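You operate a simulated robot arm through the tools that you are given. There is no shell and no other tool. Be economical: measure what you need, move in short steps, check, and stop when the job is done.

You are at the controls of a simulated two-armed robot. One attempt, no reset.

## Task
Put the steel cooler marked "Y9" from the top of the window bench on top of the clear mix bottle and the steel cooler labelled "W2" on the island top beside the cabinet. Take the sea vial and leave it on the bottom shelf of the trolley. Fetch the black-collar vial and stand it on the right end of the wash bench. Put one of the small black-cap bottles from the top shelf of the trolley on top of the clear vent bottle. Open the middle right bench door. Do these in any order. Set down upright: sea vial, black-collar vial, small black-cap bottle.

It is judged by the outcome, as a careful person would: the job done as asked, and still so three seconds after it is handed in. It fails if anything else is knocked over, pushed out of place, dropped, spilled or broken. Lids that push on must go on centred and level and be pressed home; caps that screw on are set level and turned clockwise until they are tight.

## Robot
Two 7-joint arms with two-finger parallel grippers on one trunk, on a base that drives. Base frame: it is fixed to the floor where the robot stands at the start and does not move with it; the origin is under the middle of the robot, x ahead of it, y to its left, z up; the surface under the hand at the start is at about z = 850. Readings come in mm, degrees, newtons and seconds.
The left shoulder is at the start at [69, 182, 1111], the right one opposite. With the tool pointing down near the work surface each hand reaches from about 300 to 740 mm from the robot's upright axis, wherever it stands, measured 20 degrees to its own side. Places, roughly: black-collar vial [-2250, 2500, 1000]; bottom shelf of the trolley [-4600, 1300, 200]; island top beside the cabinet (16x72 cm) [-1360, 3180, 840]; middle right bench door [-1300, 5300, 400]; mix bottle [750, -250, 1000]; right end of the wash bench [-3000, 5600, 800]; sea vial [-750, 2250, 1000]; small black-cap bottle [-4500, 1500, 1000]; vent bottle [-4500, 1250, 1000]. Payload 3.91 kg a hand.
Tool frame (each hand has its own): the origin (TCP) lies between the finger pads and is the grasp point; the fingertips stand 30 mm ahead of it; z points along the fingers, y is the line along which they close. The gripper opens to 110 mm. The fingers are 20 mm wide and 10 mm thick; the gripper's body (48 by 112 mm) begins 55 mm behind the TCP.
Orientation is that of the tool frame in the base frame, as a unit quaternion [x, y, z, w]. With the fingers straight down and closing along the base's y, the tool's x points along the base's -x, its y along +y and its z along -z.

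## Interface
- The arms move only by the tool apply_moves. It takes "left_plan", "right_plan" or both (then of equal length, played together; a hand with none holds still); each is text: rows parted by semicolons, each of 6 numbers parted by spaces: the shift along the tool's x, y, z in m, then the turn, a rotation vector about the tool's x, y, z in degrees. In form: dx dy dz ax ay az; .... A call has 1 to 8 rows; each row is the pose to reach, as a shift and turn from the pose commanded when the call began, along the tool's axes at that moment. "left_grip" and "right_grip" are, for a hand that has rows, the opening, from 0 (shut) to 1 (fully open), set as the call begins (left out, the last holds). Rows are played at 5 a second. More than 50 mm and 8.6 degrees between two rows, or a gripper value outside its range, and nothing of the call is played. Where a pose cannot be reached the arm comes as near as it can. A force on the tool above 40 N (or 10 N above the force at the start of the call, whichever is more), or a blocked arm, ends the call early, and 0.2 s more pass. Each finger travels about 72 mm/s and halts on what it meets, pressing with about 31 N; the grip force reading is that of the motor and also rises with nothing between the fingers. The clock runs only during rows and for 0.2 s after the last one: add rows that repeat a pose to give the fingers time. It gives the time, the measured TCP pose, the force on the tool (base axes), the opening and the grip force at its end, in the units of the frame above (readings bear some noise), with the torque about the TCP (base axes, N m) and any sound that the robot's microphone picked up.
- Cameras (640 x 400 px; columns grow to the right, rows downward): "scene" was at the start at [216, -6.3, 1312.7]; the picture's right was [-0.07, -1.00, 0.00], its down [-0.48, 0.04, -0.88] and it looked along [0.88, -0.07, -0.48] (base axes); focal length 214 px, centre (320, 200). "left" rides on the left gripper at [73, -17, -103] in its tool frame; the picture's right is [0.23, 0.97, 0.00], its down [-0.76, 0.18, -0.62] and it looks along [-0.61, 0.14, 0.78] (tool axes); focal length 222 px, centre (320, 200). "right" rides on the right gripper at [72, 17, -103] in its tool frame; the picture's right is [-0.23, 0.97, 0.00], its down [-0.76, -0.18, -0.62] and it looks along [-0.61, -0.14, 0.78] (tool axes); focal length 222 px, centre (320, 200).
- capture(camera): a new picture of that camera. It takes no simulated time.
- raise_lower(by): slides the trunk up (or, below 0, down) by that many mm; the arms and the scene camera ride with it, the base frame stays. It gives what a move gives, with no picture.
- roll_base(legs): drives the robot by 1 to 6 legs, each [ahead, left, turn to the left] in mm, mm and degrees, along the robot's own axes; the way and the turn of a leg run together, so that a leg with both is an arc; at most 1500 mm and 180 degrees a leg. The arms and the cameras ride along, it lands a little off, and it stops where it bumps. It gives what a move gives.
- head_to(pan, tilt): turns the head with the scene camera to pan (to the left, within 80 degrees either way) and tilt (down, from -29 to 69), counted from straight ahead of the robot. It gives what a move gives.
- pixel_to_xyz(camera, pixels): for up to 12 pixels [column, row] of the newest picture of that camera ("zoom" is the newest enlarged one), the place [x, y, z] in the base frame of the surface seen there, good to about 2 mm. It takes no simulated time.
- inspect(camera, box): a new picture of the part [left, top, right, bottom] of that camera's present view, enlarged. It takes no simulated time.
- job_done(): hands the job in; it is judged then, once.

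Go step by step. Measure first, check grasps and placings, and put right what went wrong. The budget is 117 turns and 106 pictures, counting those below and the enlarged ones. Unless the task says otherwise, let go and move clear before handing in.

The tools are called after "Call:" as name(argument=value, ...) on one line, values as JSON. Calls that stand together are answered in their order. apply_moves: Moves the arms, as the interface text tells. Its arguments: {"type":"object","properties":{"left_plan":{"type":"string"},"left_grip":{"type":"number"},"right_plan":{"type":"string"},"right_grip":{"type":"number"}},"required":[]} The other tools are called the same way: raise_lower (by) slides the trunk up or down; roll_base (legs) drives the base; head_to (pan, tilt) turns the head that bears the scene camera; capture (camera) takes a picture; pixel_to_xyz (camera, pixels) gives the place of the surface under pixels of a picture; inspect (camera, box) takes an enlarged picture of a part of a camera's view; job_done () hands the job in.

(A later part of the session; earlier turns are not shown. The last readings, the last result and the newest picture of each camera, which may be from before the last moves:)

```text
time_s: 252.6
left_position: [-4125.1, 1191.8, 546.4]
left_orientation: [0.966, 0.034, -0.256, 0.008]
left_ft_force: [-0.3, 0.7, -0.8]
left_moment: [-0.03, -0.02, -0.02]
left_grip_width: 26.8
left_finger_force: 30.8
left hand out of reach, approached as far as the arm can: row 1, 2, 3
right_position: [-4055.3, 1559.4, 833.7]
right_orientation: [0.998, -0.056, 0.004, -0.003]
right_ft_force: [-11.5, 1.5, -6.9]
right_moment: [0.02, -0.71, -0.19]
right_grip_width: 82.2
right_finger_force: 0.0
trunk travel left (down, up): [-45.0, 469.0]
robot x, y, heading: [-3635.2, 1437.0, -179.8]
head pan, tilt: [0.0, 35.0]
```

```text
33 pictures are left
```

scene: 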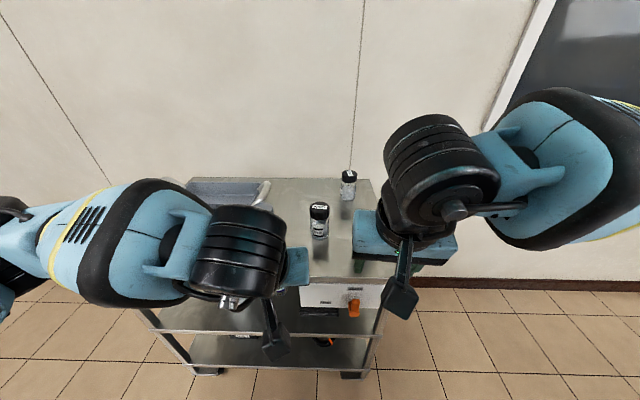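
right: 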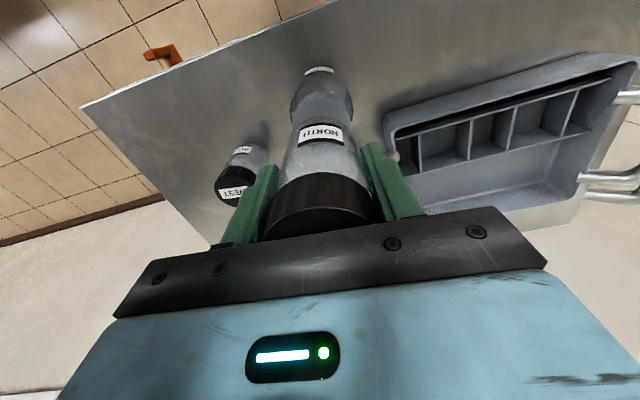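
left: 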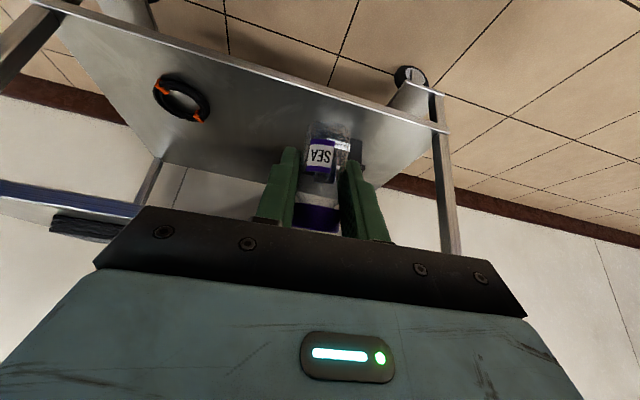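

The right arm met something (49 N). I look at it.

Call:
capture(camera="scene")

Call:
head_to(pan=-60, tilt=35)

Call:
capture(camera="scene")

```text
32 pictures are left
```

scene: 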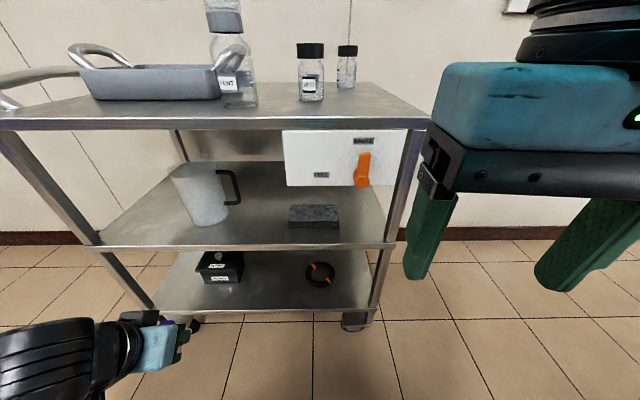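

```text
time_s: 253.9
left_position: [-4126.6, 1190.5, 547.0]
left_orientation: [0.966, 0.036, -0.257, 0.009]
left_ft_force: [-0.3, -0.2, -0.5]
left_moment: [-0.03, -0.03, 0.0]
left_grip_width: 26.8
left_finger_force: 31.0
right_position: [-4055.5, 1560.3, 834.0]
right_orientation: [0.998, -0.055, 0.005, -0.003]
right_ft_force: [1.1, -0.3, 0.0]
right_moment: [0.01, -0.01, 0.02]
right_grip_width: 82.8
right_finger_force: 0.1
trunk travel left (down, up): [-45.0, 469.0]
robot x, y, heading: [-3637.4, 1442.9, -179.9]
head pan, tilt: [-60.0, 35.0]
```

```text
31 pictures are left
```

scene: 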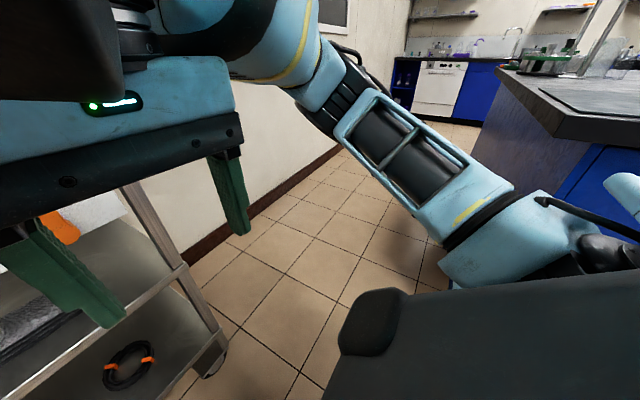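

The right wrist is crowding the head; I move the right hand outward, and extend the left hand down and ahead, staying short of the trolley.

Call:
apply_moves(right_plan="0 -0.045 0 0 0 0; 0 -0.09 0.01 0 0 0; 0 -0.13 0.03 0 0 0; 0 -0.16 0.05 0 0 0; 0 -0.16 0.05 0 0 0; 0 -0.16 0.05 0 0 0", left_plan="0.01 0 0.038 0 0 0; 0.02 0 0.076 0 0 0; 0.03 0 0.114 0 0 0; 0.04 0 0.15 0 0 0; 0.049 0 0.187 0 0 0; 0.057 0 0.22 0 0 0")

Call:
apply_moves(left_plan="0 0 0 0 -7.7 0; 0 0 0 0 -15 0; 0 0 0 0 -15 0")

```text
time_s: 255.3
left_position: [-4184.9, 1187.1, 325.5]
left_orientation: [0.966, 0.035, -0.256, 0.008]
left_ft_force: [0.1, -1.1, 0.2]
left_moment: [0.02, 0.02, -0.03]
left_grip_width: 26.7
left_finger_force: 31.2
right_position: [-4038.8, 1719.0, 785.5]
right_orientation: [0.998, -0.056, 0.005, -0.003]
right_ft_force: [-0.8, -0.7, 0.6]
right_moment: [-0.01, 0.01, 0.02]
right_grip_width: 82.5
right_finger_force: 0.1
trunk travel left (down, up): [-45.0, 469.0]
robot x, y, heading: [-3632.4, 1444.1, -179.8]
head pan, tilt: [-60.0, 35.0]
```

```text
time_s: 256.1
left_position: [-4185.8, 1187.6, 325.2]
left_orientation: [0.966, 0.035, -0.256, 0.007]
left_ft_force: [0.2, 0.4, 0.0]
left_moment: [0.0, -0.06, 0.0]
left_grip_width: 26.8
left_finger_force: 30.9
left hand out of reach, approached as far as the arm can: row 1, 2, 3
right_position: [-4038.2, 1718.4, 785.8]
right_orientation: [0.998, -0.055, 0.005, -0.002]
right_ft_force: [0.5, 0.5, -0.1]
right_moment: [-0.01, -0.01, 0.01]
right_grip_width: 82.6
right_finger_force: 0.0
trunk travel left (down, up): [-45.0, 469.0]
robot x, y, heading: [-3635.8, 1445.4, -180.0]
head pan, tilt: [-60.0, 35.0]
```

Pitch is limited here; give the arm a longer stretch: trunk down 40, base back 120, hand ahead 130, then pitch.

Call:
roll_base(legs=[[-130, 0, 0]])

Call:
raise_lower(by=-42)

Call:
apply_moves(left_plan="-0.035 0 0.02 0 0 0; -0.07 0 0.04 0 0 0; -0.105 0 0.06 0 0 0; -0.121 0 0.069 0 0 0; -0.121 0 0.069 0 -5 0; -0.121 0 0.069 0 -10 0; -0.121 0 0.069 0 -15 0; -0.121 0 0.069 0 -15 0")

```text
time_s: 257.4
left_position: [-4054.8, 1188.1, 326.8]
left_orientation: [0.966, 0.035, -0.256, 0.008]
left_ft_force: [0.4, 0.4, 0.1]
left_moment: [-0.01, 0.0, 0.0]
left_grip_width: 26.9
left_finger_force: 31.2
right_position: [-3909.4, 1719.1, 785.1]
right_orientation: [0.998, -0.055, 0.005, -0.002]
right_ft_force: [0.2, -0.4, 0.6]
right_moment: [0.02, 0.01, 0.02]
right_grip_width: 82.5
right_finger_force: 0.1
trunk travel left (down, up): [-45.0, 469.0]
robot x, y, heading: [-3502.8, 1442.4, -179.9]
head pan, tilt: [-60.0, 35.0]
```

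```text
time_s: 258.2
left_position: [-4055.6, 1188.1, 284.9]
left_orientation: [0.966, 0.035, -0.256, 0.008]
left_ft_force: [0.8, 0.2, 0.0]
left_moment: [0.01, 0.03, -0.01]
left_grip_width: 26.7
left_finger_force: 30.7
right_position: [-3908.0, 1718.6, 743.6]
right_orientation: [0.998, -0.055, 0.004, -0.002]
right_ft_force: [0.0, 0.0, -0.5]
right_moment: [0.01, 0.0, -0.01]
right_grip_width: 82.8
right_finger_force: 0.1
trunk travel left (down, up): [-3.0, 511.0]
robot x, y, heading: [-3506.3, 1443.4, -179.8]
head pan, tilt: [-60.0, 35.0]
```

```text
time_s: 260.0
left_position: [-4198.6, 1169.2, 290.6]
left_orientation: [0.935, 0.031, -0.354, 0.009]
left_ft_force: [0.1, 0.0, -0.9]
left_moment: [0.03, 0.0, 0.01]
left_grip_width: 26.9
left_finger_force: 30.9
left hand out of reach, approached as far as the arm can: row 7, 8
right_position: [-3910.5, 1718.8, 743.9]
right_orientation: [0.998, -0.056, 0.004, -0.003]
right_ft_force: [0.9, -0.6, 0.0]
right_moment: [-0.04, -0.04, 0.01]
right_grip_width: 82.4
right_finger_force: 0.0
trunk travel left (down, up): [-3.0, 511.0]
robot x, y, heading: [-3503.6, 1443.2, -179.8]
head pan, tilt: [-60.0, 35.0]
```

Now 41.4°. A bit more reach should give the full 45°.

Call:
apply_moves(left_plan="-0.015 -0.005 0.013 0 -2 0; -0.03 -0.01 0.026 0 -3.6 0; -0.03 -0.01 0.026 0 -3.6 0")

Call:
head_to(pan=15, tilt=40)

Call:
capture(camera="scene")

```text
time_s: 260.8
left_position: [-4240.2, 1174.8, 292.8]
left_orientation: [0.923, 0.03, -0.383, 0.01]
left_ft_force: [-0.2, -0.2, 0.5]
left_moment: [-0.02, -0.02, 0.02]
left_grip_width: 27.1
left_finger_force: 31.2
left hand out of reach, approached as far as the arm can: row 2, 3
right_position: [-3909.7, 1719.7, 743.6]
right_orientation: [0.998, -0.055, 0.005, -0.002]
right_ft_force: [-0.1, 0.7, -0.5]
right_moment: [-0.02, -0.02, 0.02]
right_grip_width: 82.6
right_finger_force: 0.0
trunk travel left (down, up): [-3.0, 511.0]
robot x, y, heading: [-3502.0, 1439.4, -179.8]
head pan, tilt: [-60.0, 35.0]
```

```text
time_s: 262.3
left_position: [-4240.7, 1175.4, 292.6]
left_orientation: [0.924, 0.03, -0.381, 0.009]
left_ft_force: [1.0, 0.1, -0.7]
left_moment: [-0.02, -0.02, 0.01]
left_grip_width: 26.6
left_finger_force: 31.5
right_position: [-3909.1, 1720.3, 743.9]
right_orientation: [0.998, -0.055, 0.004, -0.002]
right_ft_force: [0.0, -0.2, -0.7]
right_moment: [0.01, -0.01, -0.01]
right_grip_width: 82.6
right_finger_force: 0.1
trunk travel left (down, up): [-3.0, 511.0]
robot x, y, heading: [-3506.1, 1443.7, -180.2]
head pan, tilt: [15.0, 40.0]
```

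```text
30 pictures are left
```

scene: 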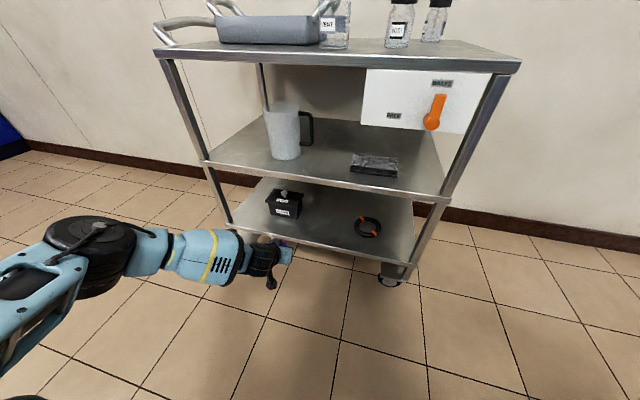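

Pitch is 45° now and the vial hangs upright. Lift 8 mm, slide right 75 and drive in 150 mm so the vial is ~55 mm inside the shelf edge.

Call:
apply_moves(left_plan="-0.006 0 -0.006 0 0 0; -0.006 0 -0.006 0 0 0")

Call:
roll_base(legs=[[0, -75, 0]])

Call:
inspect(camera="scene", box=[200, 170, 360, 290])

Call:
capture(camera="left")

```text
time_s: 262.9
left_position: [-4240.5, 1174.3, 301.0]
left_orientation: [0.923, 0.03, -0.384, 0.01]
left_ft_force: [-0.1, -0.2, -1.3]
left_moment: [0.01, -0.01, 0.0]
left_grip_width: 26.7
left_finger_force: 31.2
right_position: [-3909.2, 1718.0, 742.5]
right_orientation: [0.998, -0.055, 0.004, -0.003]
right_ft_force: [0.1, -0.2, 0.4]
right_moment: [0.02, 0.0, 0.02]
right_grip_width: 82.9
right_finger_force: 0.1
trunk travel left (down, up): [-3.0, 511.0]
robot x, y, heading: [-3503.1, 1443.6, -179.9]
head pan, tilt: [15.0, 40.0]
```

```text
time_s: 264.2
left_position: [-4240.7, 1250.3, 300.5]
left_orientation: [0.923, 0.03, -0.383, 0.01]
left_ft_force: [-0.7, -0.8, 0.1]
left_moment: [0.0, 0.0, 0.01]
left_grip_width: 26.9
left_finger_force: 31.4
right_position: [-3909.3, 1794.7, 743.1]
right_orientation: [0.998, -0.055, 0.004, -0.002]
right_ft_force: [-0.9, 0.0, 0.0]
right_moment: [-0.02, 0.0, -0.02]
right_grip_width: 82.5
right_finger_force: 0.0
trunk travel left (down, up): [-3.0, 511.0]
robot x, y, heading: [-3503.4, 1519.0, -180.1]
head pan, tilt: [15.0, 40.0]
```

```text
3.33 times, centred on (280, 230) of scene
```

zoom: 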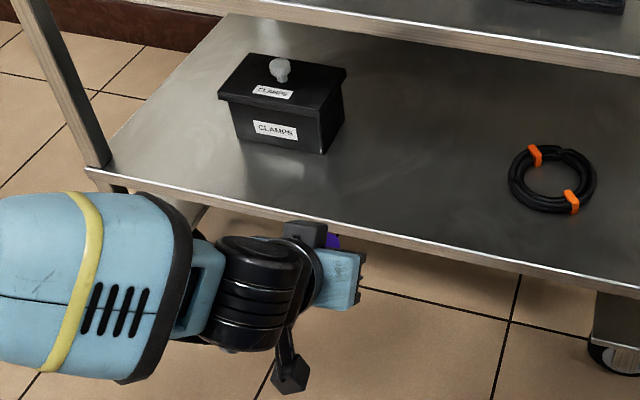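

```text
28 pictures are left
```

left: 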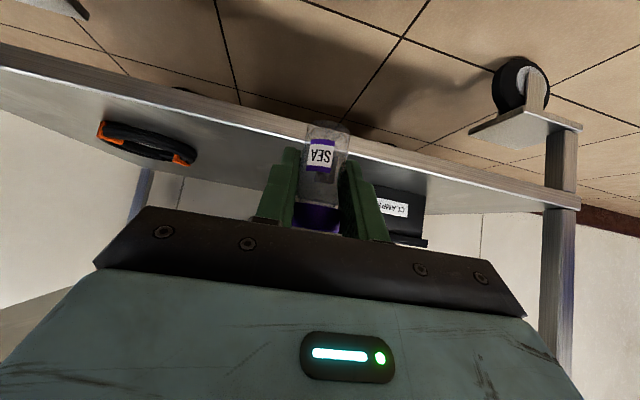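

Path is clear between the clamp box and ring. Drive in 148 mm.

Call:
roll_base(legs=[[148, 0, 0]])

Call:
inspect(camera="scene", box=[220, 190, 380, 310])

Call:
capture(camera="left")

```text
time_s: 265.6
left_position: [-4387.0, 1247.8, 301.5]
left_orientation: [0.923, 0.029, -0.383, 0.009]
left_ft_force: [0.7, -1.0, 0.1]
left_moment: [-0.03, -0.02, 0.0]
left_grip_width: 26.9
left_finger_force: 30.2
right_position: [-4059.0, 1793.4, 742.1]
right_orientation: [0.999, -0.054, 0.005, -0.002]
right_ft_force: [-0.2, 0.0, 0.2]
right_moment: [0.0, -0.01, 0.04]
right_grip_width: 82.4
right_finger_force: 0.1
trunk travel left (down, up): [-3.0, 511.0]
robot x, y, heading: [-3656.1, 1516.9, -179.9]
head pan, tilt: [15.0, 40.0]
```

```text
3.33 times, centred on (300, 250) of scene
```

zoom: 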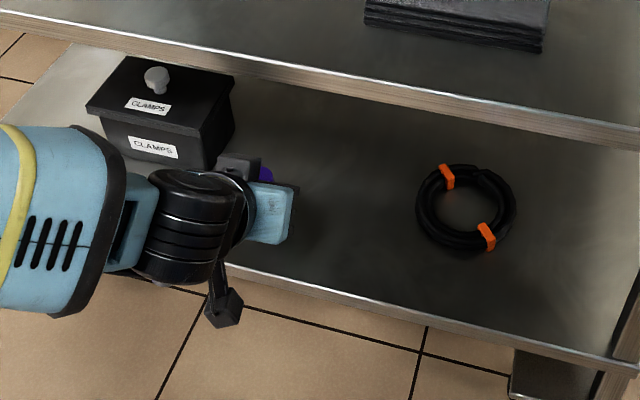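

```text
26 pictures are left
```

left: 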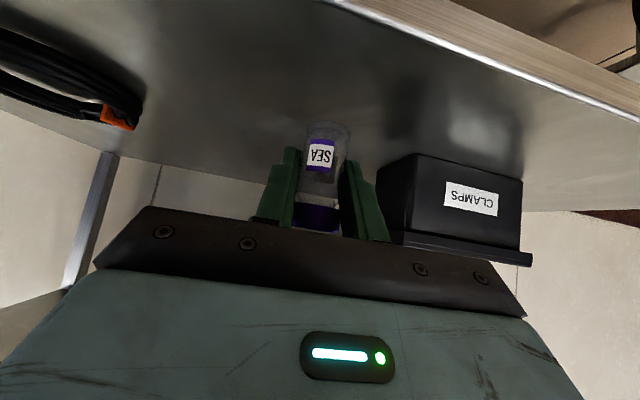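

Over the shelf with ~20 mm to go. Lower in small steps.

Call:
apply_moves(left_plan="0.006 0 0.006 0 0 0; 0.011 0 0.011 0 0 0; 0.0125 0 0.0125 0 0 0; 0.014 0 0.014 0 0 0; 0.0148 0 0.0148 0 0 0")

Call:
apply_moves(left_plan="0.0007 0 0.0007 0 0 0; 0.0014 0 0.0014 0 0 0; 0.002 0 0.002 0 0 0")

```text
time_s: 266.8
left_position: [-4388.8, 1247.9, 293.0]
left_orientation: [0.924, 0.03, -0.382, 0.01]
left_ft_force: [0.5, 0.0, 0.3]
left_moment: [0.01, -0.03, 0.01]
left_grip_width: 26.8
left_finger_force: 30.4
left hand out of reach, approached as far as the arm can: row 2, 3, 4, 5
right_position: [-4058.5, 1793.3, 742.8]
right_orientation: [0.999, -0.054, 0.004, -0.002]
right_ft_force: [0.6, -0.4, -0.3]
right_moment: [-0.05, 0.02, 0.0]
right_grip_width: 82.6
right_finger_force: 0.0
trunk travel left (down, up): [-3.0, 511.0]
robot x, y, heading: [-3653.3, 1518.8, -179.9]
head pan, tilt: [15.0, 40.0]
```

```text
time_s: 267.6
left_position: [-4388.6, 1247.7, 289.6]
left_orientation: [0.924, 0.031, -0.381, 0.011]
left_ft_force: [0.3, -0.3, -0.3]
left_moment: [0.0, -0.02, -0.02]
left_grip_width: 26.9
left_finger_force: 31.0
right_position: [-4058.1, 1792.9, 744.1]
right_orientation: [0.998, -0.055, 0.005, -0.002]
right_ft_force: [0.7, 0.6, 0.3]
right_moment: [0.04, 0.02, -0.01]
right_grip_width: 82.4
right_finger_force: 0.1
trunk travel left (down, up): [-3.0, 511.0]
robot x, y, heading: [-3652.1, 1518.9, -179.7]
head pan, tilt: [15.0, 40.0]
```

Reach limit again; go slightly further in while lowering the last ~9 mm.

Call:
apply_moves(left_plan="-0.006 0 0.01 0 0 0; -0.007 0 0.0155 0 0 0; -0.0075 0 0.0185 0 0 0; -0.0075 0 0.0185 0 0 0")

Call:
apply_moves(left_plan="0.0007 0 0.0007 0 0 0; 0.0014 0 0.0014 0 0 0; 0.0021 0 0.0021 0 0 0; 0.0028 0 0.0028 0 0 0")

```text
time_s: 268.6
left_position: [-4408.1, 1246.2, 281.8]
left_orientation: [0.923, 0.031, -0.383, 0.01]
left_ft_force: [0.9, 1.0, -0.5]
left_moment: [0.01, 0.01, 0.02]
left_grip_width: 26.8
left_finger_force: 31.2
right_position: [-4056.9, 1793.5, 743.8]
right_orientation: [0.999, -0.053, 0.005, -0.003]
right_ft_force: [-0.5, 0.6, 0.1]
right_moment: [-0.01, 0.04, 0.02]
right_grip_width: 82.4
right_finger_force: 0.1
trunk travel left (down, up): [-3.0, 511.0]
robot x, y, heading: [-3651.8, 1519.4, -179.7]
head pan, tilt: [15.0, 40.0]
```

```text
time_s: 269.6
left_position: [-4406.5, 1246.6, 278.1]
left_orientation: [0.923, 0.031, -0.384, 0.01]
left_ft_force: [0.0, 0.7, -0.9]
left_moment: [0.01, 0.01, 0.0]
left_grip_width: 27.0
left_finger_force: 30.7
right_position: [-4058.2, 1792.5, 745.0]
right_orientation: [0.999, -0.054, 0.005, -0.001]
right_ft_force: [0.0, -0.3, -0.1]
right_moment: [0.03, -0.04, 0.0]
right_grip_width: 82.8
right_finger_force: 0.1
trunk travel left (down, up): [-3.0, 511.0]
robot x, y, heading: [-3653.7, 1517.7, -179.9]
head pan, tilt: [15.0, 40.0]
```

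Call:
apply_moves(left_plan="0.0007 0 0.0007 0 0 0; 0.0014 0 0.0014 0 0 0; 0.0021 0 0.0021 0 0 0")

Call:
capture(camera="left")

```text
time_s: 270.4
left_position: [-4409.3, 1246.6, 276.9]
left_orientation: [0.922, 0.03, -0.385, 0.009]
left_ft_force: [3.1, 0.8, 9.8]
left_moment: [-0.01, -0.1, -0.01]
left_grip_width: 26.6
left_finger_force: 31.0
right_position: [-4058.0, 1793.4, 742.9]
right_orientation: [0.999, -0.054, 0.004, -0.003]
right_ft_force: [0.0, 0.9, -0.3]
right_moment: [-0.01, 0.02, -0.01]
right_grip_width: 82.2
right_finger_force: 0.0
trunk travel left (down, up): [-3.0, 511.0]
robot x, y, heading: [-3653.3, 1518.3, -179.8]
head pan, tilt: [15.0, 40.0]
```

```text
25 pictures are left
```

left: 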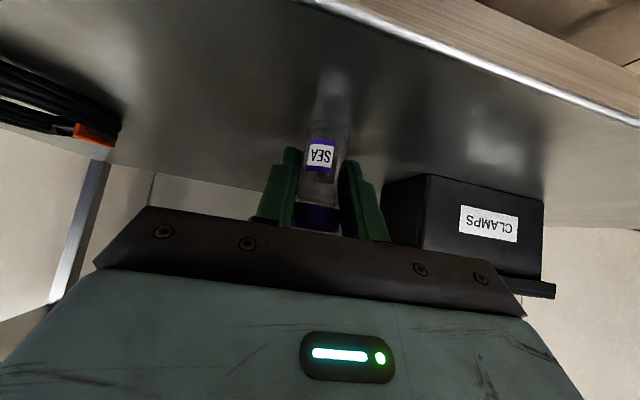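

Contact (~10 N). Release, wait, and withdraw along the fingers.

Call:
apply_moves(left_plan="0 0 0 0 0 0; 0 0 0 0 0 0; 0 0 0 0 0 0; 0 0 0 0 0 0", left_grip=0.5)

Call:
apply_moves(left_plan="0 0 -0.03 0 0 0; 0 0 -0.06 0 0 0; 0 0 -0.09 0 0 0")

Call:
roll_base(legs=[[-250, 0, 0]])

Call:
inspect(camera="scene", box=[220, 150, 380, 270])

```text
time_s: 271.4
left_position: [-4406.5, 1247.1, 275.2]
left_orientation: [0.923, 0.03, -0.384, 0.01]
left_ft_force: [0.4, 0.4, 0.3]
left_moment: [0.02, 0.03, -0.03]
left_grip_width: 55.0
left_finger_force: 0.1
right_position: [-4056.5, 1793.0, 744.0]
right_orientation: [0.999, -0.054, 0.004, -0.003]
right_ft_force: [0.2, 1.1, 0.2]
right_moment: [0.01, 0.01, 0.0]
right_grip_width: 82.3
right_finger_force: 0.1
trunk travel left (down, up): [-3.0, 511.0]
robot x, y, heading: [-3652.6, 1515.6, -179.8]
head pan, tilt: [15.0, 40.0]
```

```text
time_s: 272.2
left_position: [-4345.9, 1232.9, 344.1]
left_orientation: [0.924, 0.03, -0.381, 0.01]
left_ft_force: [-0.2, 0.3, 0.5]
left_moment: [-0.01, 0.0, -0.05]
left_grip_width: 54.9
left_finger_force: 0.0
left hand out of reach, approached as far as the arm can: row 2, 3
right_position: [-4057.9, 1793.2, 742.5]
right_orientation: [0.999, -0.054, 0.004, -0.002]
right_ft_force: [0.5, -0.9, -0.7]
right_moment: [-0.02, -0.01, 0.0]
right_grip_width: 82.4
right_finger_force: 0.1
trunk travel left (down, up): [-3.0, 511.0]
robot x, y, heading: [-3651.0, 1514.3, -180.0]
head pan, tilt: [15.0, 40.0]
```

```text
time_s: 273.8
left_position: [-4130.5, 1224.1, 342.8]
left_orientation: [0.924, 0.036, -0.379, 0.014]
left_ft_force: [0.3, -0.6, 0.6]
left_moment: [0.0, 0.04, -0.01]
left_grip_width: 55.5
left_finger_force: 0.0
right_position: [-3852.5, 1785.1, 734.2]
right_orientation: [0.999, -0.036, 0.019, -0.002]
right_ft_force: [-0.1, -0.2, 0.3]
right_moment: [0.01, 0.03, 0.01]
right_grip_width: 82.8
right_finger_force: 0.0
trunk travel left (down, up): [-3.0, 511.0]
robot x, y, heading: [-3441.1, 1517.6, -179.0]
head pan, tilt: [15.0, 40.0]
stopped in leg 1: the robot was blocked; the commanded pose is now the measured one
```

```text
3.33 times, centred on (300, 210) of scene
```

zoom: 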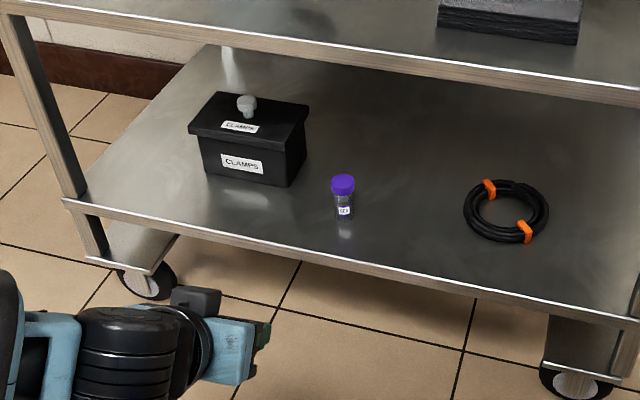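

Sea vial stands upright on the bottom shelf. The right elbow brushed the island front, so I slide away (left) first, raise the trunk, then head to the black-collar vial.

Call:
roll_base(legs=[[0, 350, -1]])

Call:
raise_lower(by=385)

Call:
roll_base(legs=[[-1150, 0, 0], [0, 0, -90]])

Call:
head_to(pan=0, tilt=25)

Call:
capture(camera="scene")

```text
time_s: 277.5
left_position: [-4132.2, 883.0, 342.9]
left_orientation: [0.924, 0.028, -0.381, 0.009]
left_ft_force: [0.0, 0.6, 0.0]
left_moment: [0.01, 0.01, -0.03]
left_grip_width: 55.1
left_finger_force: 0.1
right_position: [-3840.3, 1436.4, 739.5]
right_orientation: [0.999, -0.048, 0.013, -0.006]
right_ft_force: [0.7, -0.3, 1.0]
right_moment: [0.0, -0.02, 0.0]
right_grip_width: 82.5
right_finger_force: 0.0
trunk travel left (down, up): [-3.0, 511.0]
robot x, y, heading: [-3436.0, 1164.5, 180.0]
head pan, tilt: [15.0, 40.0]
```

```text
time_s: 281.2
left_position: [-4132.0, 882.8, 728.4]
left_orientation: [0.924, 0.028, -0.381, 0.009]
left_ft_force: [-1.1, 0.6, -0.6]
left_moment: [0.01, -0.01, 0.02]
left_grip_width: 55.2
left_finger_force: 0.1
right_position: [-3840.9, 1436.4, 1124.1]
right_orientation: [0.999, -0.047, 0.014, -0.006]
right_ft_force: [0.2, 0.1, 0.1]
right_moment: [-0.01, 0.03, -0.02]
right_grip_width: 82.8
right_finger_force: 0.0
trunk travel left (down, up): [-388.0, 126.0]
robot x, y, heading: [-3437.1, 1163.2, 180.0]
head pan, tilt: [15.0, 40.0]
```

```text
time_s: 290.9
left_position: [-2562.3, 1854.3, 728.8]
left_orientation: [0.671, -0.636, -0.275, -0.264]
left_ft_force: [-0.1, 0.1, 0.0]
left_moment: [0.01, 0.01, -0.01]
left_grip_width: 54.8
left_finger_force: 0.0
right_position: [-2011.1, 1559.4, 1123.5]
right_orientation: [-0.669, 0.743, -0.013, -0.005]
right_ft_force: [-0.2, 0.6, 1.0]
right_moment: [-0.01, -0.03, -0.03]
right_grip_width: 82.4
right_finger_force: 0.1
trunk travel left (down, up): [-388.0, 126.0]
robot x, y, heading: [-2287.5, 1157.9, 89.5]
head pan, tilt: [15.0, 40.0]
```

```text
time_s: 291.7
left_position: [-2562.1, 1854.7, 728.5]
left_orientation: [0.671, -0.636, -0.275, -0.264]
left_ft_force: [0.4, -0.1, -0.2]
left_moment: [0.02, 0.01, 0.05]
left_grip_width: 54.9
left_finger_force: 0.1
right_position: [-2011.9, 1559.3, 1124.3]
right_orientation: [-0.669, 0.743, -0.013, -0.005]
right_ft_force: [0.1, 0.1, -0.4]
right_moment: [0.0, 0.01, -0.01]
right_grip_width: 82.4
right_finger_force: 0.1
trunk travel left (down, up): [-388.0, 126.0]
robot x, y, heading: [-2287.2, 1156.6, 89.7]
head pan, tilt: [0.0, 25.0]
```

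```text
23 pictures are left
```

scene: 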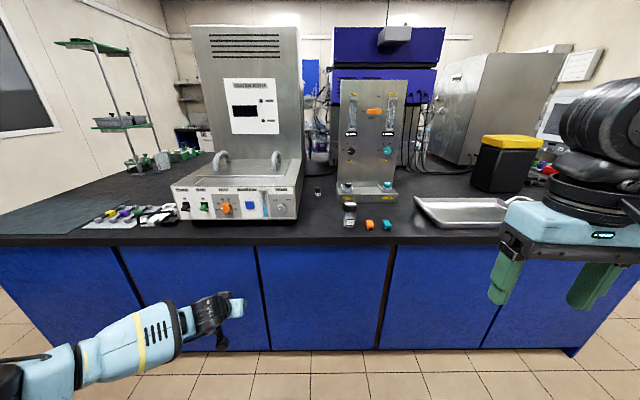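

Call:
inspect(camera="scene", box=[295, 160, 415, 240])

Call:
pixel_to_xyz(camera="zoom", pixels=[[130, 178], [135, 165], [293, 235], [293, 270], [293, 350], [90, 200], [210, 200], [260, 140], [240, 150], [150, 380]])

```text
5.00 times, centred on (355, 200) of scene
```

zoom: 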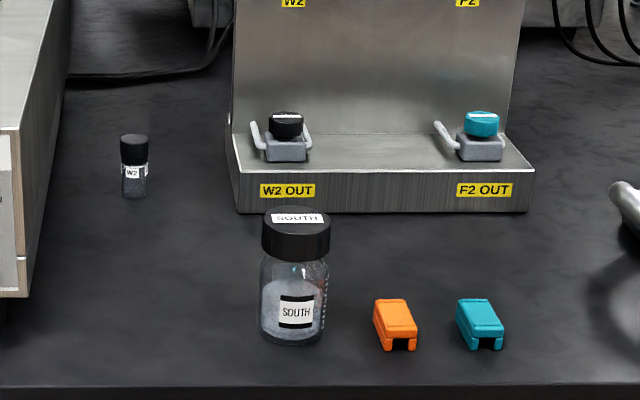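

```text
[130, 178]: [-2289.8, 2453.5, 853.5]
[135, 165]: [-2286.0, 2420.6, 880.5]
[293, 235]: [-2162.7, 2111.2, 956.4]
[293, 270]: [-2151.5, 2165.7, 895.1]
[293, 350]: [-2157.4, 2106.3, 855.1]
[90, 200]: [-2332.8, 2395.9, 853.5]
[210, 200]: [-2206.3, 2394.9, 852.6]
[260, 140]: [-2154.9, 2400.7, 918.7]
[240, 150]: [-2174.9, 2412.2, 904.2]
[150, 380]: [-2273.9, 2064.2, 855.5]
```

Call:
inspect(camera="scene", box=[308, 178, 332, 204])

Call:
inspect(camera="scene", box=[335, 80, 405, 200])

```text
15.38 times, centred on (320, 191) of scene
```

zoom: 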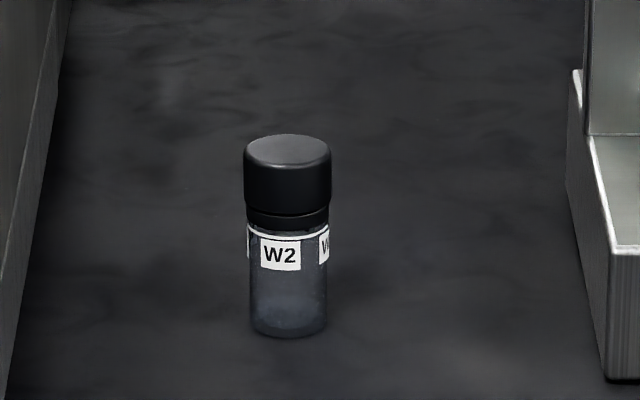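

```text
3.33 times, centred on (370, 140) of scene
```

zoom: 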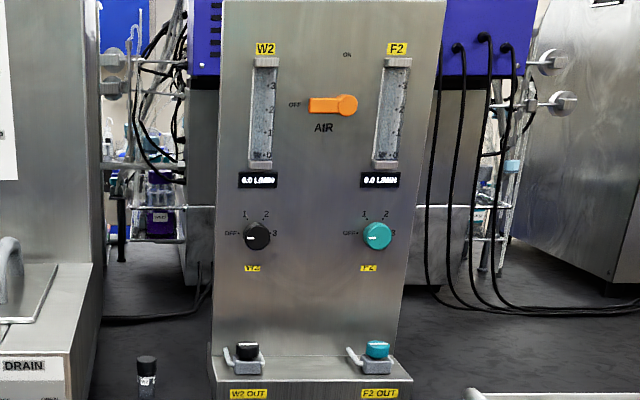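

The black-collar vial is the small one at (-2287,2425). Measure its surroundings for gripper clearance.

Call:
pixel_to_xyz(camera="scene", pixels=[[297, 192], [301, 172], [296, 215], [303, 160], [342, 188], [345, 150], [342, 197], [318, 190], [280, 160], [298, 205], [300, 100]])

Call:
roll_base(legs=[[450, 0, 0]])

Call:
head_to(pan=0, tilt=40)

Call:
inspect(camera="scene", box=[240, 120, 400, 220])

```text
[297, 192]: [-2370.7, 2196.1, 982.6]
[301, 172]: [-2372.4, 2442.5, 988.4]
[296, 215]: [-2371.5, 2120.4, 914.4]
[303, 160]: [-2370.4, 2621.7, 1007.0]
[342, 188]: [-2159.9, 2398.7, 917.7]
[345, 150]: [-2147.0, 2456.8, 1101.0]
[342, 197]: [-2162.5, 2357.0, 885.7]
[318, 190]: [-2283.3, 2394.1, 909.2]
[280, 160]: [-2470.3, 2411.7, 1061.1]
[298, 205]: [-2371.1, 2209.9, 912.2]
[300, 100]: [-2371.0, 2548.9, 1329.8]
```

```text
time_s: 293.4
left_position: [-2558.8, 2067.3, 727.9]
left_orientation: [0.67, -0.64, -0.27, -0.262]
left_ft_force: [-2.5, -14.8, 10.9]
left_moment: [0.1, -0.26, -0.37]
left_grip_width: 53.1
left_finger_force: 0.1
right_position: [-2009.7, 1778.8, 1123.1]
right_orientation: [-0.67, 0.742, -0.014, -0.007]
right_ft_force: [0.3, -0.7, 0.2]
right_moment: [0.0, -0.02, -0.02]
right_grip_width: 82.4
right_finger_force: 0.0
trunk travel left (down, up): [-388.0, 126.0]
robot x, y, heading: [-2285.6, 1378.7, 89.5]
head pan, tilt: [0.0, 25.0]
stopped in leg 1: the force on the tool passed its limit at 529 N (the readings are from after the stop); the commanded pose is now the measured one
```

```text
time_s: 294.2
left_position: [-2557.6, 2067.3, 728.5]
left_orientation: [0.669, -0.641, -0.27, -0.262]
left_ft_force: [-4.3, -18.7, 11.9]
left_moment: [0.12, -0.34, -0.42]
left_grip_width: 52.5
left_finger_force: 0.1
right_position: [-2010.0, 1777.8, 1123.1]
right_orientation: [-0.67, 0.743, -0.014, -0.006]
right_ft_force: [-0.3, -0.3, 0.1]
right_moment: [0.0, 0.02, 0.0]
right_grip_width: 82.3
right_finger_force: 0.1
trunk travel left (down, up): [-388.0, 126.0]
robot x, y, heading: [-2286.2, 1378.9, 89.7]
head pan, tilt: [0.0, 40.0]
```

```text
4.00 times, centred on (320, 170) of scene
```

zoom: 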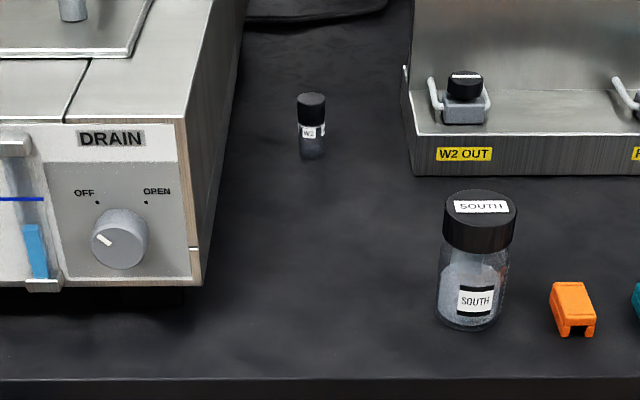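

The left hand, still low, bumped the island front panel; nothing on top seems disturbed. Back up, raise and retract the left hand.

Call:
roll_base(legs=[[-200, 0, 0]])

Call:
apply_moves(left_plan="-0.0106 0 -0.0459 0 0 0; -0.0212 0 -0.0918 0 0 0; -0.0318 0 -0.1376 0 0 0; -0.0425 0 -0.1835 0 0 0; -0.053 0 -0.229 0 0 0; -0.064 0 -0.275 0 0 0; -0.074 0 -0.321 0 0 0; -0.085 0 -0.367 0 0 0")

Call:
head_to(pan=20, tilt=40)

Call:
capture(camera="scene")

```text
time_s: 295.8
left_position: [-2558.8, 1870.4, 726.7]
left_orientation: [0.669, -0.641, -0.269, -0.262]
left_ft_force: [-0.2, -0.5, 0.0]
left_moment: [0.03, 0.01, 0.03]
left_grip_width: 55.0
left_finger_force: 0.1
right_position: [-2011.7, 1581.7, 1124.6]
right_orientation: [-0.67, 0.742, -0.015, -0.008]
right_ft_force: [0.2, -0.6, -0.2]
right_moment: [-0.01, 0.0, 0.01]
right_grip_width: 82.6
right_finger_force: 0.0
trunk travel left (down, up): [-388.0, 126.0]
robot x, y, heading: [-2285.4, 1177.3, 89.3]
head pan, tilt: [0.0, 40.0]
```

```text
time_s: 297.6
left_position: [-2552.6, 1674.2, 1050.0]
left_orientation: [0.669, -0.642, -0.269, -0.262]
left_ft_force: [0.7, -0.6, 0.4]
left_moment: [-0.01, -0.01, -0.05]
left_grip_width: 54.9
left_finger_force: 0.0
right_position: [-2011.4, 1581.4, 1123.5]
right_orientation: [-0.67, 0.742, -0.014, -0.007]
right_ft_force: [0.1, 0.0, -0.9]
right_moment: [0.0, -0.01, 0.01]
right_grip_width: 82.5
right_finger_force: 0.1
trunk travel left (down, up): [-388.0, 126.0]
robot x, y, heading: [-2289.4, 1178.9, 89.6]
head pan, tilt: [0.0, 40.0]
```

```text
time_s: 298.4
left_position: [-2552.4, 1674.4, 1049.2]
left_orientation: [0.669, -0.642, -0.268, -0.261]
left_ft_force: [-0.2, 0.2, 0.2]
left_moment: [0.01, -0.01, 0.01]
left_grip_width: 54.8
left_finger_force: 0.0
right_position: [-2010.8, 1582.8, 1122.6]
right_orientation: [-0.67, 0.742, -0.013, -0.007]
right_ft_force: [-0.3, 0.7, -1.0]
right_moment: [0.01, 0.0, -0.01]
right_grip_width: 82.6
right_finger_force: 0.1
trunk travel left (down, up): [-388.0, 126.0]
robot x, y, heading: [-2287.2, 1181.3, 89.4]
head pan, tilt: [20.0, 40.0]
```

```text
18 pictures are left
```

scene: 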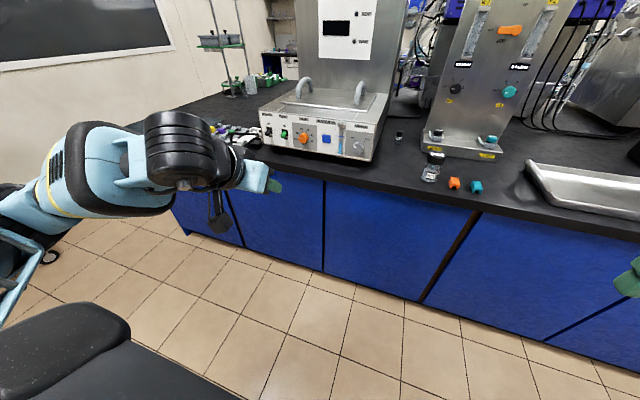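

Everything upright. Tuck the left hand, level the right, and drive up to the island.

Call:
apply_moves(left_plan="0 0 -0.024 0 7.5 0; 0 0 -0.047 0 15 0; 0 0 -0.071 0 22.5 0; 0 0 -0.094 0 30 0; 0 0 -0.118 0 37.5 0; 0 0 -0.141 0 45 0", right_plan="0 0 0 0 -1.7 0; 0 0 0 0 -1.7 0; 0 0 0 0 -1.7 0; 0 0 0 0 -1.7 0; 0 0 0 0 -1.7 0; 0 0 0 0 -1.7 0", right_grip=0.55)

Call:
roll_base(legs=[[560, 0, 0]])

Call:
head_to(pan=0, tilt=45)

Call:
inspect(camera="scene", box=[260, 110, 380, 200])

```text
time_s: 299.8
left_position: [-2548.8, 1576.8, 1152.2]
left_orientation: [0.722, -0.692, 0.009, 0.004]
left_ft_force: [-0.4, 0.6, -0.2]
left_moment: [-0.01, 0.0, -0.04]
left_grip_width: 55.0
left_finger_force: 0.1
right_position: [-2010.6, 1580.6, 1122.1]
right_orientation: [-0.669, 0.743, -0.005, 0.003]
right_ft_force: [0.5, -0.3, -0.2]
right_moment: [0.02, -0.01, -0.02]
right_grip_width: 60.5
right_finger_force: 0.2
trunk travel left (down, up): [-388.0, 126.0]
robot x, y, heading: [-2286.0, 1181.6, 89.6]
head pan, tilt: [20.0, 40.0]
```

```text
time_s: 303.0
left_position: [-2543.5, 2136.1, 1151.6]
left_orientation: [0.72, -0.694, 0.007, 0.004]
left_ft_force: [-0.1, 0.5, -0.5]
left_moment: [0.02, 0.0, -0.01]
left_grip_width: 55.0
left_finger_force: 0.0
right_position: [-2003.6, 2137.6, 1122.3]
right_orientation: [-0.668, 0.744, -0.005, 0.004]
right_ft_force: [-0.1, 0.6, 0.2]
right_moment: [0.0, 0.01, 0.0]
right_grip_width: 60.5
right_finger_force: 0.1
trunk travel left (down, up): [-388.0, 126.0]
robot x, y, heading: [-2280.6, 1734.7, 89.3]
head pan, tilt: [20.0, 40.0]
```

```text
time_s: 303.8
left_position: [-2542.2, 2136.1, 1151.6]
left_orientation: [0.72, -0.694, 0.008, 0.004]
left_ft_force: [-0.7, -0.3, 0.1]
left_moment: [-0.02, 0.01, 0.03]
left_grip_width: 55.1
left_finger_force: 0.0
right_position: [-2004.2, 2137.2, 1122.4]
right_orientation: [-0.669, 0.744, -0.005, 0.004]
right_ft_force: [-0.3, -0.3, 0.1]
right_moment: [0.0, -0.01, -0.02]
right_grip_width: 60.6
right_finger_force: 0.1
trunk travel left (down, up): [-388.0, 126.0]
robot x, y, heading: [-2285.5, 1739.1, 89.3]
head pan, tilt: [0.0, 45.0]
```

```text
4.44 times, centred on (320, 155) of scene
```

zoom: 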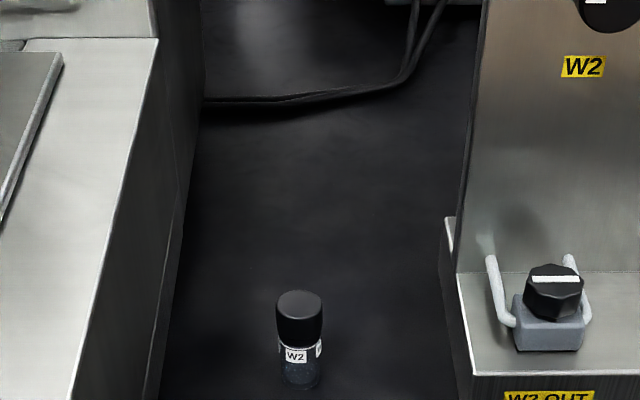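

Call:
pixel_to_xyz(camera="zoom", pixels=[[280, 302], [320, 302], [300, 293], [300, 312], [300, 303], [300, 330], [281, 330], [318, 330], [300, 385]])

```text
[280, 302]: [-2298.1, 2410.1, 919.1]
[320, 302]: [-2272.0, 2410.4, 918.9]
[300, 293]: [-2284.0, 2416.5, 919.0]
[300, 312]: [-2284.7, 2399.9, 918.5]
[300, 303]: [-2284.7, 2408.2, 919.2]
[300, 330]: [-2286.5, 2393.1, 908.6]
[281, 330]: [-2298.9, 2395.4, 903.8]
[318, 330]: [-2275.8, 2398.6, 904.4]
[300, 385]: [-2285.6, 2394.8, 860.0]
```

Vial centre (-2285.5,2408), top 919. Move the right hand over: sideways first, then ahead.

Call:
apply_moves(right_plan="-0.009 0.044 0 0 0 0; -0.018 0.088 0 0 0 0; -0.027 0.132 0 0 0 0; -0.036 0.176 0 0 0 0; -0.045 0.22 0 0 0 0; -0.054 0.264 0 0 0 0; -0.06 0.309 0 0 0 0")

Call:
apply_moves(right_plan="-0.045 0 0 0 0 0; -0.09 0 0 0 0 0; -0.135 0 0 0 0 0; -0.179 0 0 0 0 0; -0.179 0 0.04 0 0 0; -0.179 0 0.085 0 0 0; -0.179 0 0.12 0 0 0")

Call:
capture(camera="right")

```text
time_s: 305.4
left_position: [-2543.0, 2136.6, 1152.3]
left_orientation: [0.72, -0.694, 0.007, 0.004]
left_ft_force: [-0.7, 0.3, -0.4]
left_moment: [-0.03, -0.02, 0.01]
left_grip_width: 55.0
left_finger_force: 0.2
right_position: [-2307.8, 2230.6, 1120.1]
right_orientation: [-0.668, 0.744, -0.005, 0.005]
right_ft_force: [0.3, -0.6, -0.9]
right_moment: [0.01, 0.0, 0.0]
right_grip_width: 60.5
right_finger_force: 0.1
trunk travel left (down, up): [-388.0, 126.0]
robot x, y, heading: [-2279.3, 1733.0, 89.2]
head pan, tilt: [0.0, 45.0]
```

```text
time_s: 307.2
left_position: [-2541.8, 2136.0, 1151.5]
left_orientation: [0.72, -0.694, 0.007, 0.004]
left_ft_force: [-0.1, -0.3, 0.0]
left_moment: [0.01, -0.01, -0.02]
left_grip_width: 55.2
left_finger_force: 0.0
right_position: [-2247.4, 2400.2, 996.0]
right_orientation: [-0.649, 0.761, -0.001, 0.001]
right_ft_force: [0.4, -0.1, 0.0]
right_moment: [0.02, -0.01, 0.02]
right_grip_width: 60.3
right_finger_force: 0.1
right hand out of reach, approached as far as the arm can: row 3, 4, 5, 6, 7
trunk travel left (down, up): [-388.0, 126.0]
robot x, y, heading: [-2282.0, 1735.8, 89.3]
head pan, tilt: [0.0, 45.0]
stopped in row 7 (right hand): the arm was blocked; the commanded pose is now the measured one
```

```text
16 pictures are left
```

right: 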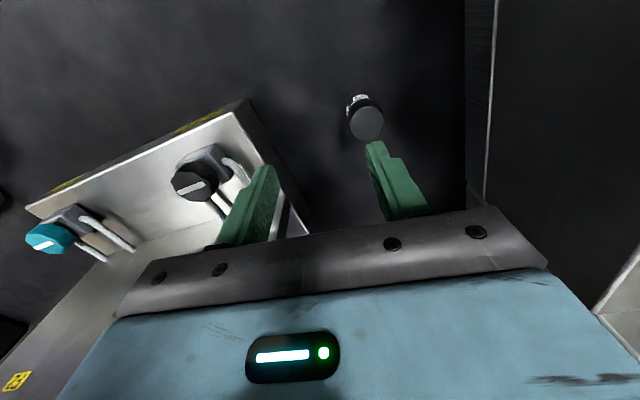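

The arm is cramped crossing over. Withdraw up and back, then shift the base left so the right arm works straight ahead.

Call:
apply_moves(right_plan="0.01 0 -0.04 0 0 0; 0.03 0 -0.08 0 0 0; 0.07 0 -0.1 0 0 0; 0.11 0 -0.1 0 0 0")

Call:
roll_base(legs=[[30, 180, 0.5]])

Call:
inspect(camera="scene", box=[280, 90, 500, 220])

```text
time_s: 308.1
left_position: [-2541.1, 2136.6, 1151.3]
left_orientation: [0.72, -0.694, 0.008, 0.004]
left_ft_force: [-0.2, -0.6, -0.1]
left_moment: [0.0, -0.02, 0.0]
left_grip_width: 55.1
left_finger_force: 0.0
right_position: [-2208.0, 2374.7, 970.6]
right_orientation: [-0.613, 0.783, -0.096, -0.044]
right_ft_force: [0.7, 1.1, -0.2]
right_moment: [-0.01, 0.0, -0.05]
right_grip_width: 60.4
right_finger_force: 0.1
right hand out of reach, approached as far as the arm can: row 2, 3, 4
trunk travel left (down, up): [-388.0, 126.0]
robot x, y, heading: [-2279.6, 1737.0, 89.2]
head pan, tilt: [0.0, 45.0]
stopped in row 4 (right hand): the arm was blocked; the commanded pose is now the measured one
```

```text
time_s: 309.6
left_position: [-2646.5, 2153.2, 1150.6]
left_orientation: [0.722, -0.692, 0.007, 0.004]
left_ft_force: [0.3, 0.5, -0.4]
left_moment: [0.02, 0.0, -0.03]
left_grip_width: 54.9
left_finger_force: 0.0
right_position: [-2308.6, 2391.3, 971.0]
right_orientation: [-0.614, 0.782, -0.101, -0.042]
right_ft_force: [-0.2, 0.3, -0.6]
right_moment: [0.02, -0.04, 0.05]
right_grip_width: 60.7
right_finger_force: 0.1
trunk travel left (down, up): [-388.0, 126.0]
robot x, y, heading: [-2386.1, 1755.5, 89.3]
head pan, tilt: [0.0, 45.0]
stopped in leg 1: the force on the tool passed its limit at 70 N (the readings are from after the stop); the commanded pose is now the measured one
```

```text
2.91 times, centred on (390, 155) of scene
```

zoom: 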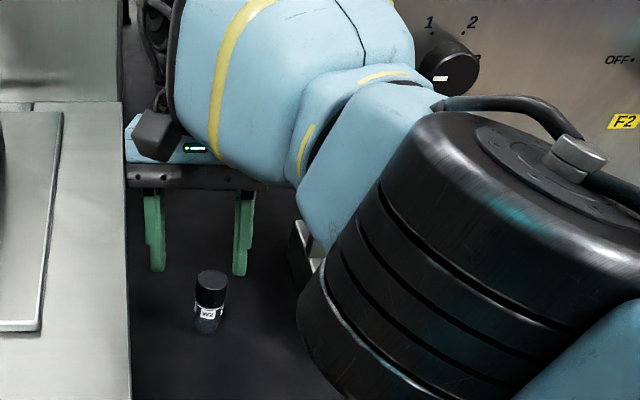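

The hand now presses the bath's side lightly; the vial still stands at zoom (210,290). Slip right 12 mm, then back straight out and re-pose the arm.

Call:
roll_base(legs=[[0, -14, 0]])

Call:
roll_base(legs=[[-300, 0, 0]])

Call:
capture(camera="scene")

```text
time_s: 310.5
left_position: [-2630.6, 2153.7, 1152.2]
left_orientation: [0.722, -0.692, 0.007, 0.004]
left_ft_force: [0.1, -1.5, 0.2]
left_moment: [0.0, 0.0, 0.0]
left_grip_width: 54.8
left_finger_force: 0.2
right_position: [-2293.8, 2390.9, 973.3]
right_orientation: [-0.615, 0.781, -0.1, -0.04]
right_ft_force: [0.2, 0.1, -0.5]
right_moment: [-0.02, -0.04, -0.01]
right_grip_width: 60.6
right_finger_force: 0.1
trunk travel left (down, up): [-388.0, 126.0]
robot x, y, heading: [-2370.4, 1754.6, 89.5]
head pan, tilt: [0.0, 45.0]
```

```text
time_s: 312.5
left_position: [-2634.1, 1854.2, 1151.7]
left_orientation: [0.721, -0.693, 0.008, 0.004]
left_ft_force: [-0.2, -0.4, -0.7]
left_moment: [0.01, -0.02, -0.01]
left_grip_width: 55.0
left_finger_force: 0.1
right_position: [-2294.5, 2092.8, 972.1]
right_orientation: [-0.615, 0.781, -0.1, -0.041]
right_ft_force: [-0.4, -0.3, 0.2]
right_moment: [0.01, 0.02, 0.03]
right_grip_width: 60.4
right_finger_force: 0.0
trunk travel left (down, up): [-388.0, 126.0]
robot x, y, heading: [-2372.1, 1455.8, 89.1]
head pan, tilt: [0.0, 45.0]
```

```text
14 pictures are left
```

scene: 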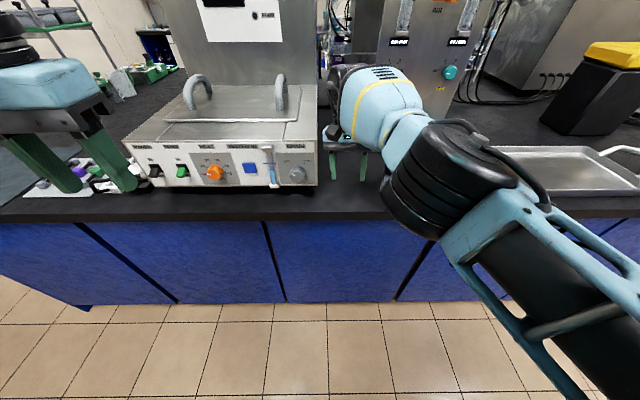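

Call:
apply_moves(right_plan="0.036 -0.01 -0.017 0 -2 0; 0.073 -0.02 -0.035 0 -4 0; 0.109 -0.03 -0.052 0 -6 0; 0.145 -0.04 -0.069 0 -8 0; 0.182 -0.05 -0.087 0 -10 0; 0.218 -0.06 -0.104 0 -12 0; 0.218 -0.06 -0.104 0 -12 0")

Call:
capture(camera="scene")

```text
time_s: 313.5
left_position: [-2632.5, 1855.5, 1151.3]
left_orientation: [0.721, -0.693, 0.008, 0.004]
left_ft_force: [0.1, 0.2, -0.1]
left_moment: [0.02, 0.03, 0.0]
left_grip_width: 54.8
left_finger_force: 0.0
right_position: [-2283.4, 2066.6, 940.1]
right_orientation: [-0.581, 0.791, -0.189, -0.022]
right_ft_force: [0.4, 0.1, 0.2]
right_moment: [0.01, 0.03, -0.01]
right_grip_width: 60.5
right_finger_force: 0.1
right hand out of reach, approached as far as the arm can: row 1, 2, 3, 4
trunk travel left (down, up): [-388.0, 126.0]
robot x, y, heading: [-2373.6, 1455.9, 89.6]
head pan, tilt: [0.0, 45.0]
stopped in row 4 (right hand): the arm was blocked; the commanded pose is now the measured one
```

```text
13 pictures are left
```

scene: 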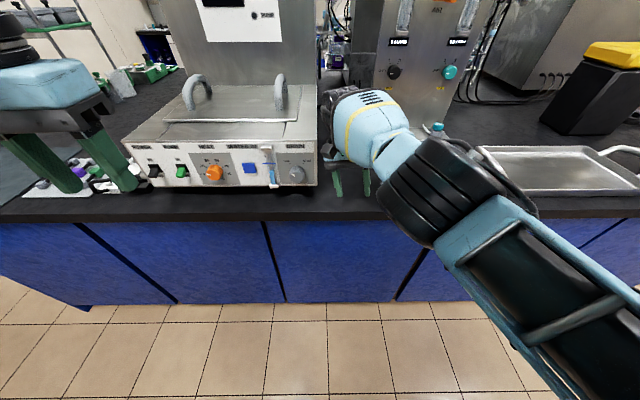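

The arm is in a poor posture near a joint limit. Back the base clear of the island first, then unfold it in free space.

Call:
roll_base(legs=[[-350, 0, 0]])

Call:
apply_moves(right_plan="-0.008 -0.038 -0.007 0 0 0; -0.016 -0.077 -0.014 0 0 0; -0.024 -0.115 -0.021 0 0 0; -0.033 -0.155 -0.028 0 0 0; -0.033 -0.155 -0.028 0 0 0")

Call:
capture(camera="scene")

```text
time_s: 315.8
left_position: [-2636.2, 1505.2, 1151.1]
left_orientation: [0.72, -0.694, 0.008, 0.004]
left_ft_force: [0.3, 0.0, 0.1]
left_moment: [-0.02, 0.03, -0.02]
left_grip_width: 55.1
left_finger_force: 0.1
right_position: [-2285.9, 1716.8, 940.9]
right_orientation: [-0.581, 0.791, -0.188, -0.023]
right_ft_force: [0.2, -1.0, 0.6]
right_moment: [0.01, -0.02, -0.03]
right_grip_width: 60.6
right_finger_force: 0.0
trunk travel left (down, up): [-388.0, 126.0]
robot x, y, heading: [-2377.7, 1106.3, 89.5]
head pan, tilt: [0.0, 45.0]
```

```text
time_s: 317.0
left_position: [-2637.2, 1505.4, 1151.5]
left_orientation: [0.72, -0.694, 0.008, 0.004]
left_ft_force: [-0.5, -0.1, -1.0]
left_moment: [0.02, -0.02, 0.02]
left_grip_width: 55.0
left_finger_force: 0.0
right_position: [-2139.6, 1744.9, 999.0]
right_orientation: [-0.582, 0.791, -0.189, -0.023]
right_ft_force: [0.1, -0.4, 0.3]
right_moment: [0.03, 0.0, 0.01]
right_grip_width: 60.6
right_finger_force: 0.1
right hand out of reach, approached as far as the arm can: row 1, 2, 3, 4, 5
trunk travel left (down, up): [-388.0, 126.0]
robot x, y, heading: [-2376.1, 1105.3, 89.3]
head pan, tilt: [0.0, 45.0]
```

```text
12 pictures are left
```

scene: 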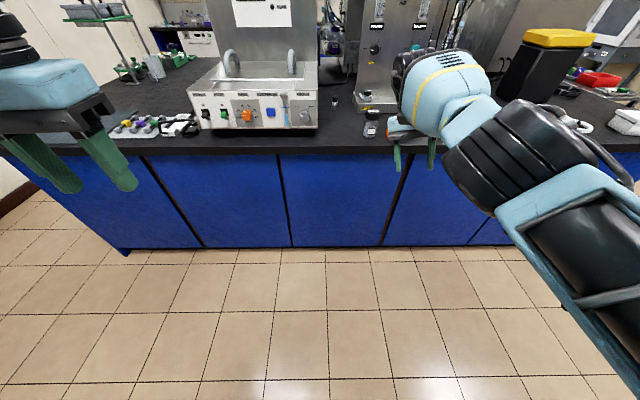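

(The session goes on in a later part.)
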